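You operate a simulated robot arm through the tools that you are given. There is no shell and no other tool. Be economical: measure what you need, move in short steps, check, and stop when the job is done.

You run a simulated robot arm. Do the job below in one go: nothing can be reset, and whatever is moved stays where it is left.

## Task
Put one of the yoghurt pots from the top of the dining table on top of the milk can.

The check looks at the end state, three seconds after you hand in, the way a careful person would. Anything else that was tipped, shoved, dropped, spilled or broken makes it a failure.

## Robot
A 7-joint arm with a two-finger parallel gripper, fixed in place. Base frame: the origin is at the foot of the arm, x ahead of it, y to its left, z up; the work surface is at about z = 752. Units: mm, rad, N and s.
With the tool pointing down near the work surface it reaches from about 300 to 680 mm from the base axis. Its first joint turns from -1.152 to 1.152 rad. Payload 1.57 kg.
Tool frame: the origin (TCP) lies between the finger pads and is the grasp point; the fingertips stand 30 mm ahead of it; z points along the fingers, y is the line along which they close. Largest opening 110 mm; finger width 24, thickness 12; the body of the gripper, 48 by 112 mm, starts 78 mm behind the TCP.
Orientation is that of the tool frame in the base frame, as [roll, pitch, yaw] about the fixed x, y, z axes, in that order (R = Rz(yaw) Ry(pitch) Rx(roll)). With the fingers straight down and closing along the base's y, the tool's x points along the base's -x, its y along +y and its z along -z.

## Interface
- The arm moves only by the tool play_rows. Its argument "increments" is a list of rows, each a list of 7 numbers: the shift along the tool's x, y, z in mm, then the turn, a rotation vector about the tool's x, y, z in rad, then the opening, from 0 (shut) to 1 (fully open). In form: [[tx, ty, tz, rx, ry, rz, jaw], ...]. A call has 1 to 20 rows; each row is the pose to reach, as a shift and turn from the pose commanded when the call began, along the tool's axes at that moment. A row lasts 0.2 s, in which the tool goes at most 50 mm and 0.15 rad; a call with a longer step from one row to the next is refused whole, and so is a gripper value outside its range. A pose out of reach is approached as far as the arm can. The call stops where the force on the tool passes 40 N (or 10 N more than at its start, if that is more) or the arm is blocked; 0.2 s more then pass. The fingers move at their own pace (about 108 mm/s each) and stop on an object; they squeeze with about 41 N. The grip force told is the motor's: it shows also when the fingers shut on nothing. Time passes only in rows, and 0.2 s behind the last, so rows that repeat a pose let the fingers close. The reply holds the time, the measured pose of the TCP, the force on the tool along the base axes, the opening and the grip force, in the units named above and with some noise, and new pictures: "pictures" is both (left out), scene, wrist or none.
- Cameras (640 x 400 px; columns grow to the right, rows downward): "scene" is fixed at [152.1, -378.8, 1411.1]; the picture's right is [0.89, -0.45, 0.00], its down [-0.23, -0.45, -0.87] and it looks along [0.39, 0.77, -0.50] (base axes); focal length 308 px, centre (320, 200). "wrist" rides on the gripper at [-36, 0, -80] in the tool frame; the picture's right is [0.00, -1.00, 0.00], its down [0.97, 0.00, -0.24] and it looks along [0.24, 0.00, 0.97] (tool axes); focal length 218 px, centre (320, 200).
- pixel_to_xyz(camera, pixels): for up to 12 pixels [column, row] of the newest picture of that camera ("zoom" is the newest enlarged one), the place [x, y, z] in the base frame of the surface seen there, good to about 3 mm. The clock stands still meanwhile.
- close_up(camera, box): a new picture of the part [left, top, right, bottom] of that camera's present view, enlarged. The clock stands still meanwhile.
- close_job(): hands the job in; it is judged then, once.

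Go step by step. Measure first, check grasps and placings, and put right what went wrong. The budget is 60 turns and 120 pictures, counting those below and the enlarged ones. Unless the task says otherwise, let go and move clear before handing in, and close with one line.

The tools are called after "Call:" as name(argument=value, ...) on one line, values as JSON. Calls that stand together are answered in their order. play_rows: Moves the arm, as the interface text tells. Its arguments: {"type":"object","properties":{"increments":{"type":"array","items":{"type":"array","items":{"type":"number"}}},"pictures":{"type":"string","enum":["both","scene","wrist","none"]}},"required":["increments"]} The other tools are called the same way: pixel_to_xyz (camera, pixels) gives the place of the surface under pixels of a picture; close_up (camera, box) takes an enlarged picture of a part of a camera's view; close_job () hands the job in.

At the start:

```text
t: 0.0
position: [256.3, 225.2, 1149.0]
tcp_rot: [-3.141, 0.0, 3.141]
ft_force: [0.2, 0.4, -0.2]
width: 109.9
grasp_force: 0.2
```

scene: 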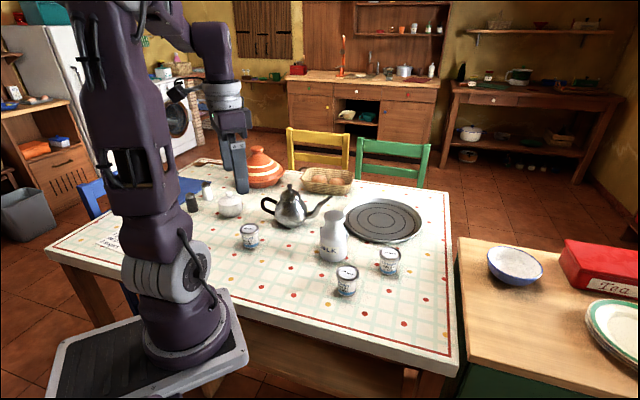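
wrist: 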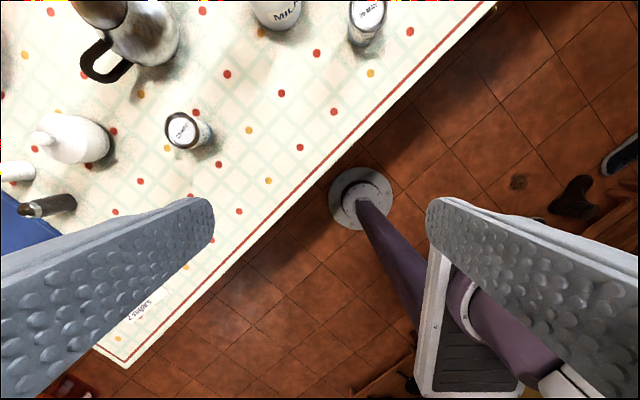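

The scene shows three yoghurt pots (near pixels 249,236; 346,280; 389,262) and the milk can (333,237). I'll enlarge that part before measuring.

Call:
close_up(camera="scene", box=[220, 170, 440, 308])

```text
2.90 times, centred on (330, 239) of scene
```

zoom: 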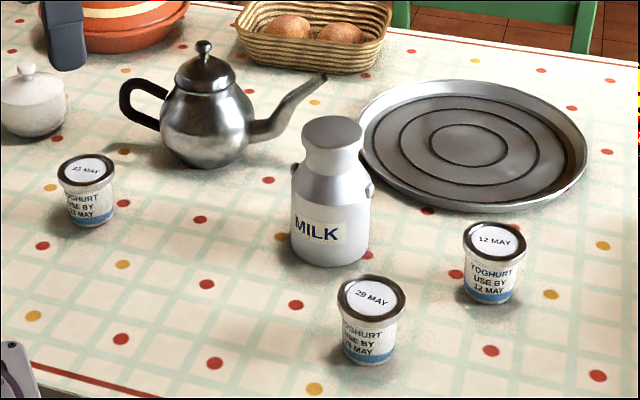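

The close-up shows the can's flat lid at (333,132) and the three pot lids at (85,170), (371,298) and (495,240). I'll measure lids, edges and bases.

Call:
pixel_to_xyz(camera="zoom", pixels=[[333, 130], [306, 132], [360, 134], [333, 118], [333, 147], [86, 170], [60, 172], [112, 170], [371, 298], [340, 298], [403, 298], [495, 240]])

Call:
pixel_to_xyz(camera="zoom", pixels=[[86, 156], [86, 184], [371, 278], [371, 318], [90, 215], [365, 350], [330, 240], [295, 168], [370, 190], [325, 76], [204, 48], [150, 260]])

```text
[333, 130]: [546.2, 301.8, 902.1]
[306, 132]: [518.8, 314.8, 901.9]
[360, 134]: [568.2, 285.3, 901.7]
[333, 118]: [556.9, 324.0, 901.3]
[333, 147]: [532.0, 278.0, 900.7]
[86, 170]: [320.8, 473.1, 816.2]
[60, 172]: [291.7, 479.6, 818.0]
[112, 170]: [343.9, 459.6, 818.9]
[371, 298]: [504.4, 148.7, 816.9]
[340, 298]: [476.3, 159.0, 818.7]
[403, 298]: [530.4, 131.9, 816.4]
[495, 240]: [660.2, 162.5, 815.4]
```

```text
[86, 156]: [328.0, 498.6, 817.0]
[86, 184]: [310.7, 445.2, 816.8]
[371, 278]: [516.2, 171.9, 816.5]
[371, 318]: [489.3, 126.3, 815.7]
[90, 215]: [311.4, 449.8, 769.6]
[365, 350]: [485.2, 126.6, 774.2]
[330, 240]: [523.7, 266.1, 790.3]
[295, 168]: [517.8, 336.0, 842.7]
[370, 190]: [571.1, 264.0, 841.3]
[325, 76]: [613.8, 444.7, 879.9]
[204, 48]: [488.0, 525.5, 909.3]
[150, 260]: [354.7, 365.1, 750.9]
```

The pot at about (503, 148), lid z 817, is closest, with its lid about 60 mm across. The can's lid is centred near (544, 301), z 902. I'll go above the pot with the present yaw and the jaw open, stopping at z about 920.

Call:
play_rows(increments=[[-35, -11, 0, 0, 0, 0, 1], [-70, -22, 0, 0, 0, 0, 1], [-106, -33, 0, 0, 0, 0, 1], [-141, -44, 0, 0, 0, 0, 1], [-176, -55, 0, 0, 0, 0, 1], [-212, -66, 0, 0, 0, 0, 1], [-247, -77, 0, 0, 0, 0, 1], [-247, -77, 38, 0, 0, 0, 1], [-247, -77, 76, 0, 0, 0, 1], [-247, -77, 114, 0, 0, 0, 1], [-247, -77, 152, 0, 0, 0, 1], [-247, -77, 190, 0, 0, 0, 1], [-247, -77, 229, 0, 0, 0, 1], [-247, -77, 229, 0, 0, 0, 1]])

```text
t: 3.0
position: [503.3, 149.2, 918.1]
tcp_rot: [-3.14, -0.001, 3.141]
ft_force: [0.2, 0.0, 0.1]
width: 110.1
grasp_force: 0.0
```

scene: 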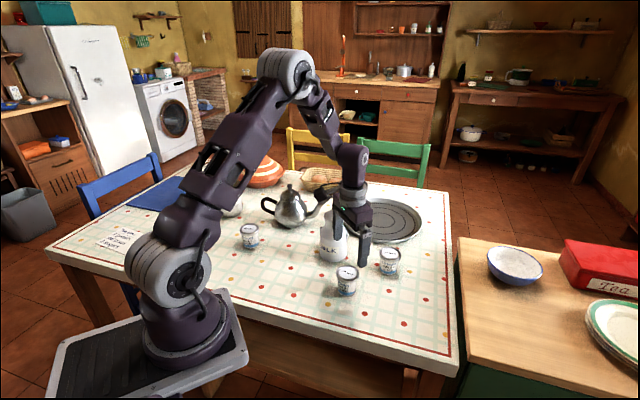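
wrist: 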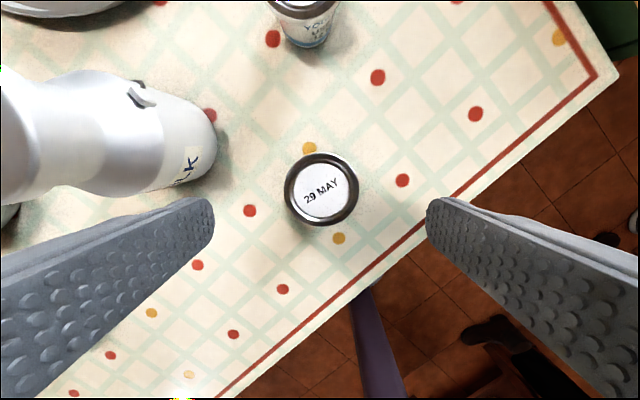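

The pot lid sits between the fingers at wrist pixel (321,190). There's also a note on the table at scene pixel (120,237), so I'll read it and check the lid's centre from the wrist view.

Call:
close_up(camera="scene", box=[85, 210, 165, 260])

Call:
pixel_to_xyz(camera="wrist", pixels=[[321, 189], [288, 189], [354, 189], [321, 157], [321, 221]])

```text
8.00 times, centred on (125, 235) of scene
```

zoom: 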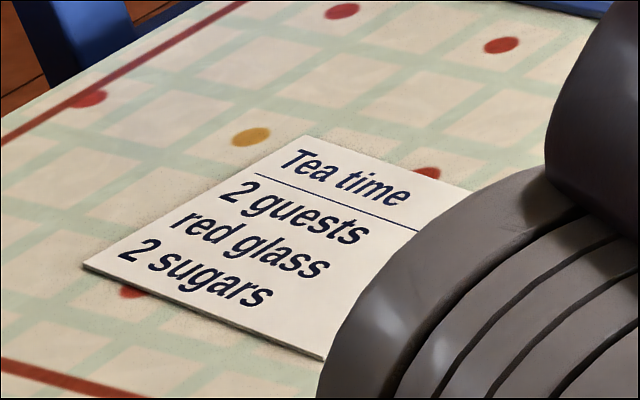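

```text
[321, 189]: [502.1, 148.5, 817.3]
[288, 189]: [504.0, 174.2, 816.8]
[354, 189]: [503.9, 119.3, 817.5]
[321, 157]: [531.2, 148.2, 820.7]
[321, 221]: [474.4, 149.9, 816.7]
```

The note concerns tea, not this job. The lid centre is about (503, 148), right under the TCP, so I'll go down to z about 803 and then close.

Call:
play_rows(increments=[[0, 1, 30, 0, 0, 0, 1], [0, 0, 60, 0, 0, 0, 1], [0, -1, 85, 0, 0, 0, 1], [0, -1, 105, 0, 0, 0, 1], [0, -1, 116, 0, 0, 0, 1], [0, -1, 116, 0, 0, 0, 1]])

```text
t: 4.4
position: [503.8, 147.8, 799.5]
tcp_rot: [3.141, 0.0, -3.141]
ft_force: [0.4, -0.1, 0.1]
width: 109.8
grasp_force: 0.0
```

scene: 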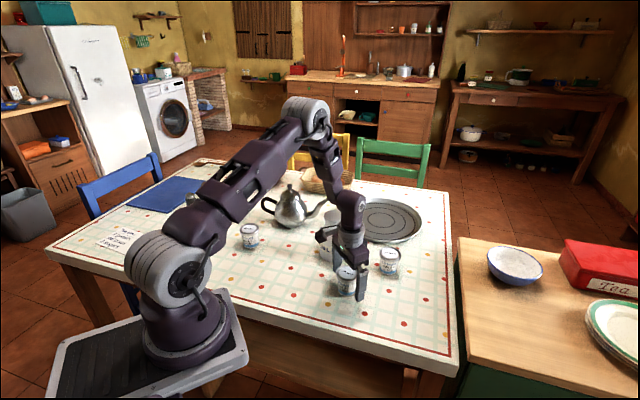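
wrist: 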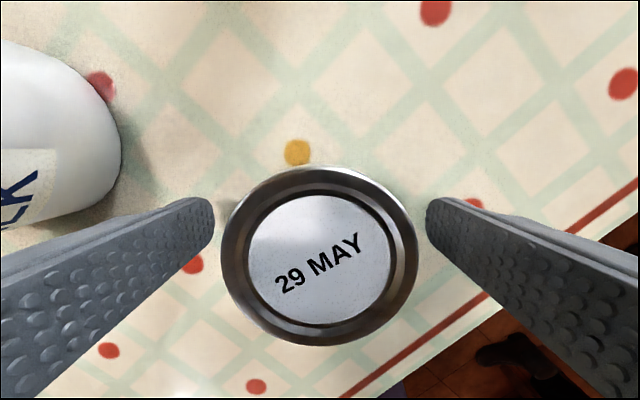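

The pot's rim lies midway between the fingers. The jaw can close here.

Call:
play_rows(increments=[[0, 0, 0, 0, 0, 0, 0.4], [0, 0, 0, 0, 0, 0, 0.4], [0, 0, 0, 0, 0, 0, 0.4], [0, 0, 0, 0, 0, 0, 0.4]], pictures="wrist")

```text
t: 5.4
position: [504.1, 148.0, 801.1]
tcp_rot: [-3.141, -0.001, -3.141]
ft_force: [-0.4, 0.2, -0.4]
width: 64.4
grasp_force: 41.3
```

wrist: 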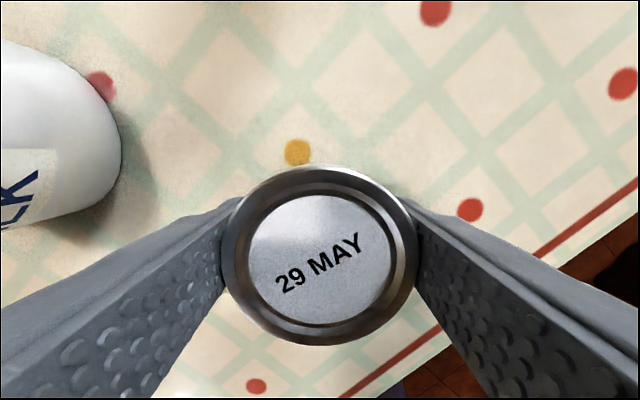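

The grip holds at 64.4 mm with 41 N. I'll lift straight up 190 mm and look.

Call:
play_rows(increments=[[0, 0, -10, 0, 0, 0, 0.4], [0, 0, -30, 0, 0, 0, 0.4], [0, 0, -60, 0, 0, 0, 0.4], [0, 0, -90, 0, 0, 0, 0.4], [0, 0, -120, 0, 0, 0, 0.4], [0, 0, -150, 0, 0, 0, 0.4], [0, 0, -175, 0, 0, 0, 0.4], [0, 0, -190, 0, 0, 0, 0.4], [0, 0, -190, 0, 0, 0, 0.4]])

Call:
close_up(camera="scene", box=[260, 130, 460, 255])

```text
t: 7.4
position: [502.8, 145.1, 992.4]
tcp_rot: [-3.139, 0.0, 3.141]
ft_force: [0.1, -0.4, -1.4]
width: 64.4
grasp_force: 41.0
```

scene: 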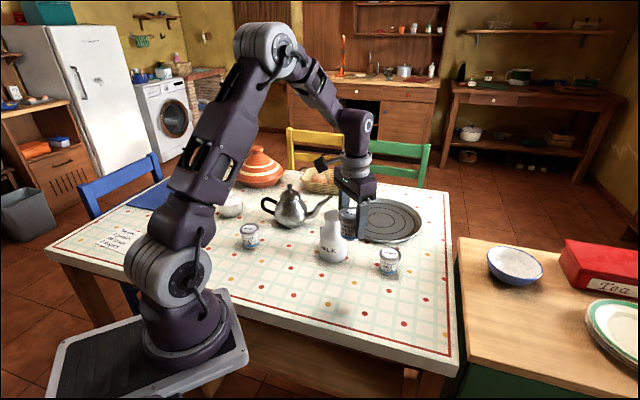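
wrist: 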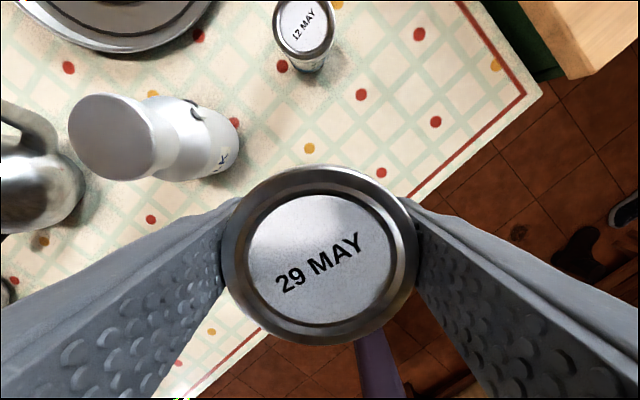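

```text
3.20 times, centred on (360, 192) of scene
```

zoom: 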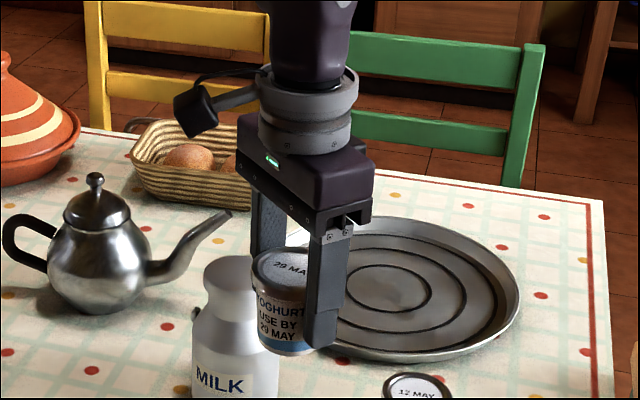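

The pot is held upright, and the can's lid shows in the wrist view at about (112,138). I'll measure that lid again from here.

Call:
pixel_to_xyz(camera="wrist", pixels=[[112, 138], [74, 138], [152, 138], [112, 98], [112, 176], [320, 180], [320, 338], [236, 252], [407, 252]])

```text
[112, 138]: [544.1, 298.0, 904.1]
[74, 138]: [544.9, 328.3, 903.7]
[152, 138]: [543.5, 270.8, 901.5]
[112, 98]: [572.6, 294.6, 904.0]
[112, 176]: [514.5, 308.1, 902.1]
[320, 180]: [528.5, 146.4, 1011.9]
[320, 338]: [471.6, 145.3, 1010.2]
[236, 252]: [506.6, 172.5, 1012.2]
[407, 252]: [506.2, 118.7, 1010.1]
```

The can's lid is centred at (543.5, 299.5), top z about 902, and the held pot's bottom is near 943. I'll carry it across at this height.

Call:
play_rows(increments=[[-6, 20, 0, 0, 0, 0, 0.4], [-13, 48, 0, 0, 0, 0, 0.4], [-21, 78, 0, 0, 0, 0, 0.4], [-29, 108, 0, 0, 0, 0, 0.4], [-36, 136, 0, 0, 0, 0, 0.4], [-40, 149, 0, 0, 0, 0, 0.4], [-41, 154, 0, 0, 0, 0, 0.4], [-41, 154, 0, 0, 0, 0, 0.4], [-41, 154, 0, 0, 0, 0, 0.4]])

Call:
close_up(camera="scene", box=[260, 150, 420, 250])

```text
t: 9.4
position: [543.8, 300.1, 992.2]
tcp_rot: [-3.141, 0.0, 3.141]
ft_force: [1.0, -0.8, -1.5]
width: 64.3
grasp_force: 40.7
```

scene: 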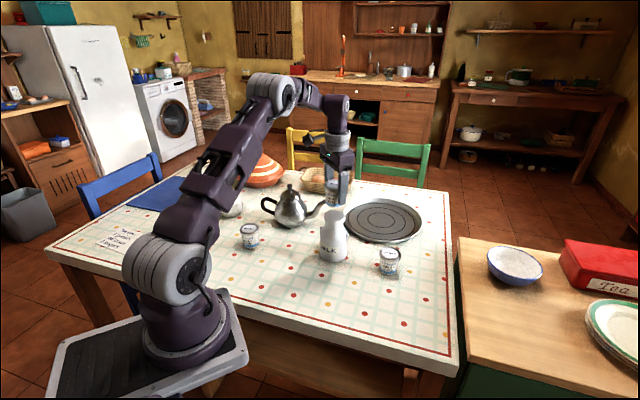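
wrist: 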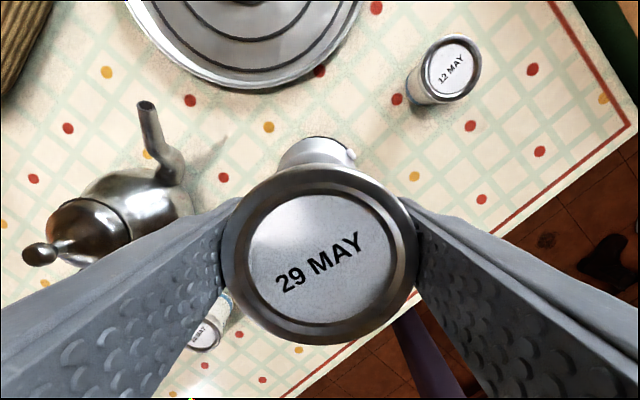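

```text
4.00 times, centred on (340, 200) of scene
```

zoom: 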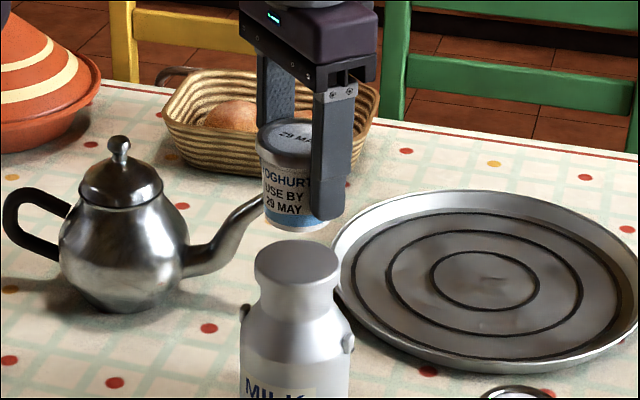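

The pot hangs above the can's lid at (543.8, 300.1), clear of the teapot spout. I'll lower it 36 mm gently, to about 5 mm above the lid.

Call:
play_rows(increments=[[0, 0, 12, 0, 0, 0, 0.4], [0, 0, 24, 0, 0, 0, 0.4], [0, 0, 32, 0, 0, 0, 0.4], [0, 0, 36, 0, 0, 0, 0.4], [0, 0, 36, 0, 0, 0, 0.4]], pictures="none")

Call:
close_up(camera="scene", box=[296, 165, 376, 215])

```text
t: 10.6
position: [544.9, 301.8, 956.5]
tcp_rot: [-3.141, -0.001, -3.14]
ft_force: [0.4, -0.3, -1.1]
width: 64.7
grasp_force: 41.2
```

```text
8.00 times, centred on (336, 190) of scene
```

zoom: 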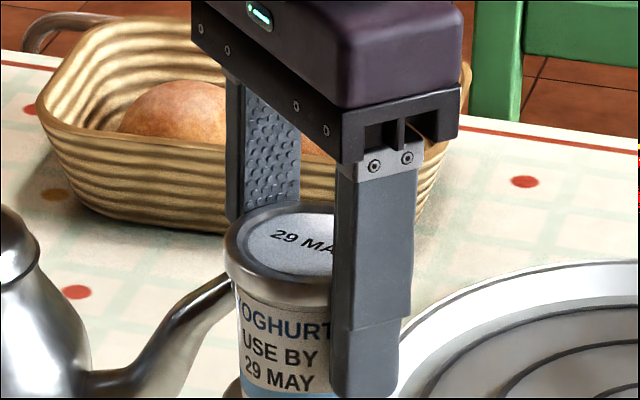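

The pot is a few mm above the lid and the force is still just its weight. I'll go down 1 mm per row and look at the seam.

Call:
play_rows(increments=[[0, 0, 1, 0, 0, 0, 0.4], [0, 0, 2, 0, 0, 0, 0.4], [0, 0, 3, 0, 0, 0, 0.4], [0, 0, 3, 0, 0, 0, 0.4]], pictures="none")

Call:
close_up(camera="scene", box=[292, 185, 372, 235])

```text
t: 11.6
position: [544.6, 301.0, 952.5]
tcp_rot: [3.141, -0.001, 3.14]
ft_force: [-0.5, 0.6, -0.8]
width: 64.3
grasp_force: 41.1
```

```text
8.00 times, centred on (332, 210) of scene
```

zoom: 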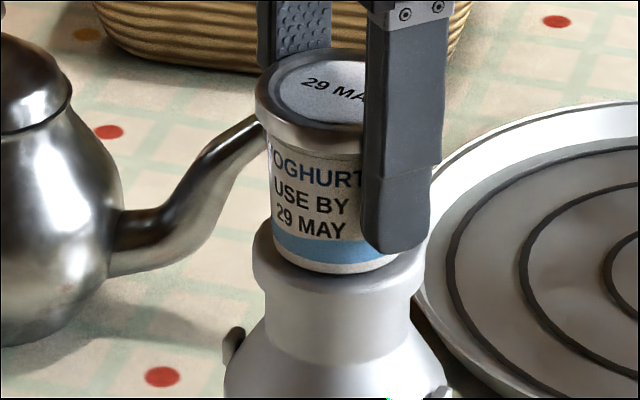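

The seam at zoom (335,265) is almost closed and the pot looks centred on the lid. The force shows no contact yet, so I'll keep going down slowly.

Call:
play_rows(increments=[[0, 0, 0.7, 0, 0, 0, 0.4], [0, 0, 1.4, 0, 0, 0, 0.4], [0, 0, 1.4, 0, 0, 0, 0.4]], pictures="none")

```text
t: 12.4
position: [543.6, 301.3, 951.6]
tcp_rot: [-3.141, 0.001, -3.141]
ft_force: [-0.1, -2.8, 12.0]
width: 64.6
grasp_force: 40.9
```

The force went to +12 N, so the pot is on the lid. I'll ease up 0.6 mm and open the jaw, staying still.

Call:
play_rows(increments=[[0, 0, -0.6, 0, 0, 0, 0.4], [0, 0, -0.6, 0, 0, 0, 0.6], [0, 0, -0.6, 0, 0, 0, 0.65], [0, 0, -0.6, 0, 0, 0, 0.75], [0, 0, -0.6, 0, 0, 0, 0.85], [0, 0, -0.6, 0, 0, 0, 0.85]])

Call:
close_up(camera="scene", box=[292, 185, 372, 235])

```text
t: 13.8
position: [544.2, 302.4, 951.5]
tcp_rot: [3.142, 0.001, -3.14]
ft_force: [-0.2, 1.2, 0.0]
width: 93.5
grasp_force: 0.1
```

scene: 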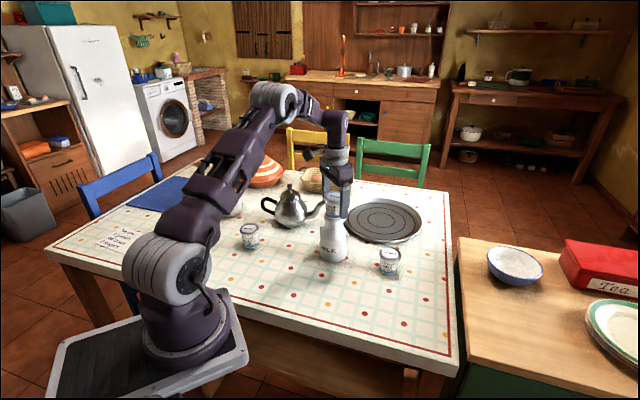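
wrist: 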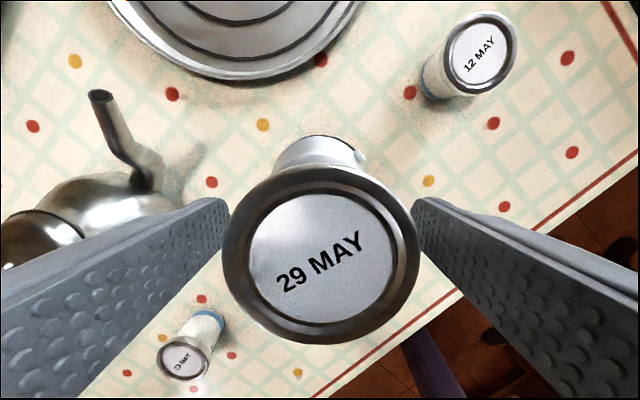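

```text
8.00 times, centred on (332, 210) of scene
```

zoom: 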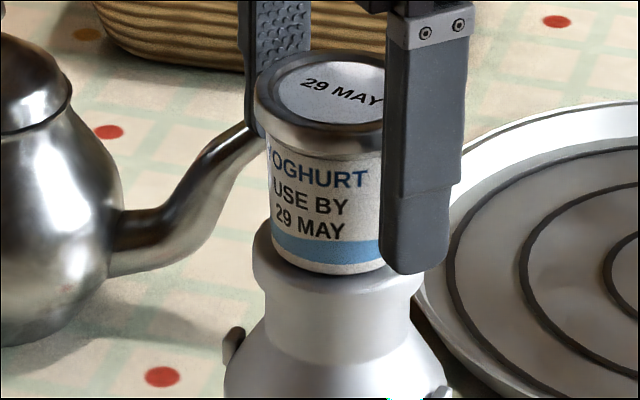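

The fingers are off (93.5 mm) and the pot stands upright on the lid. I'll rise straight up 150 mm.

Call:
play_rows(increments=[[0, 0, -10, 0, 0, 0, 0.85], [0, 0, -30, 0, 0, 0, 0.85], [0, 0, -60, 0, 0, 0, 0.85], [0, 0, -90, 0, 0, 0, 0.85], [0, 0, -120, 0, 0, 0, 0.85], [0, 0, -150, 0, 0, 0, 0.85], [0, 0, -150, 0, 0, 0, 0.85]])

Call:
close_up(camera="scene", box=[220, 160, 440, 298])

```text
t: 15.4
position: [543.6, 301.8, 1102.5]
tcp_rot: [-3.142, -0.001, -3.14]
ft_force: [-0.2, 0.4, 0.3]
width: 93.7
grasp_force: 0.2
```

scene: 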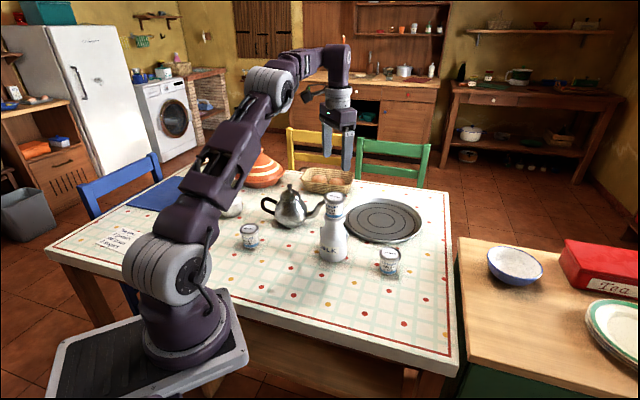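
wrist: 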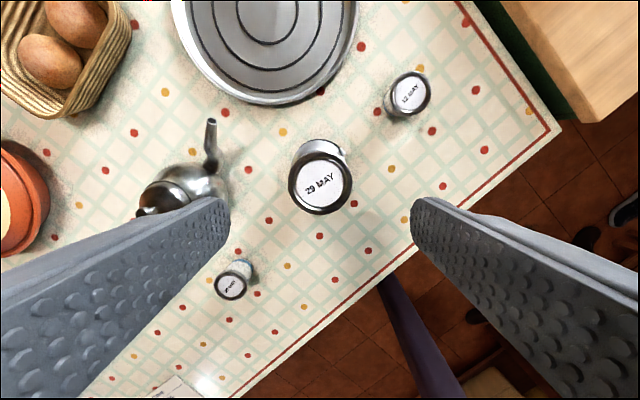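

```text
2.90 times, centred on (330, 229) of scene
```

zoom: 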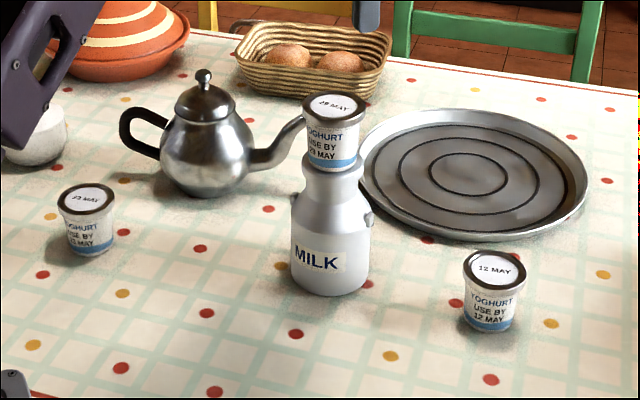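

The pot stands upright and centred on the milk can (zoom 333,130), the gripper is clear, and nothing else has moved, so I'm handing in.

Call:
close_job()

```text
The job is handed in.
```

The yoghurt pot marked 29 May is standing upright on the milk can's lid; the gripper has let go and moved clear, and nothing else on the table was disturbed.
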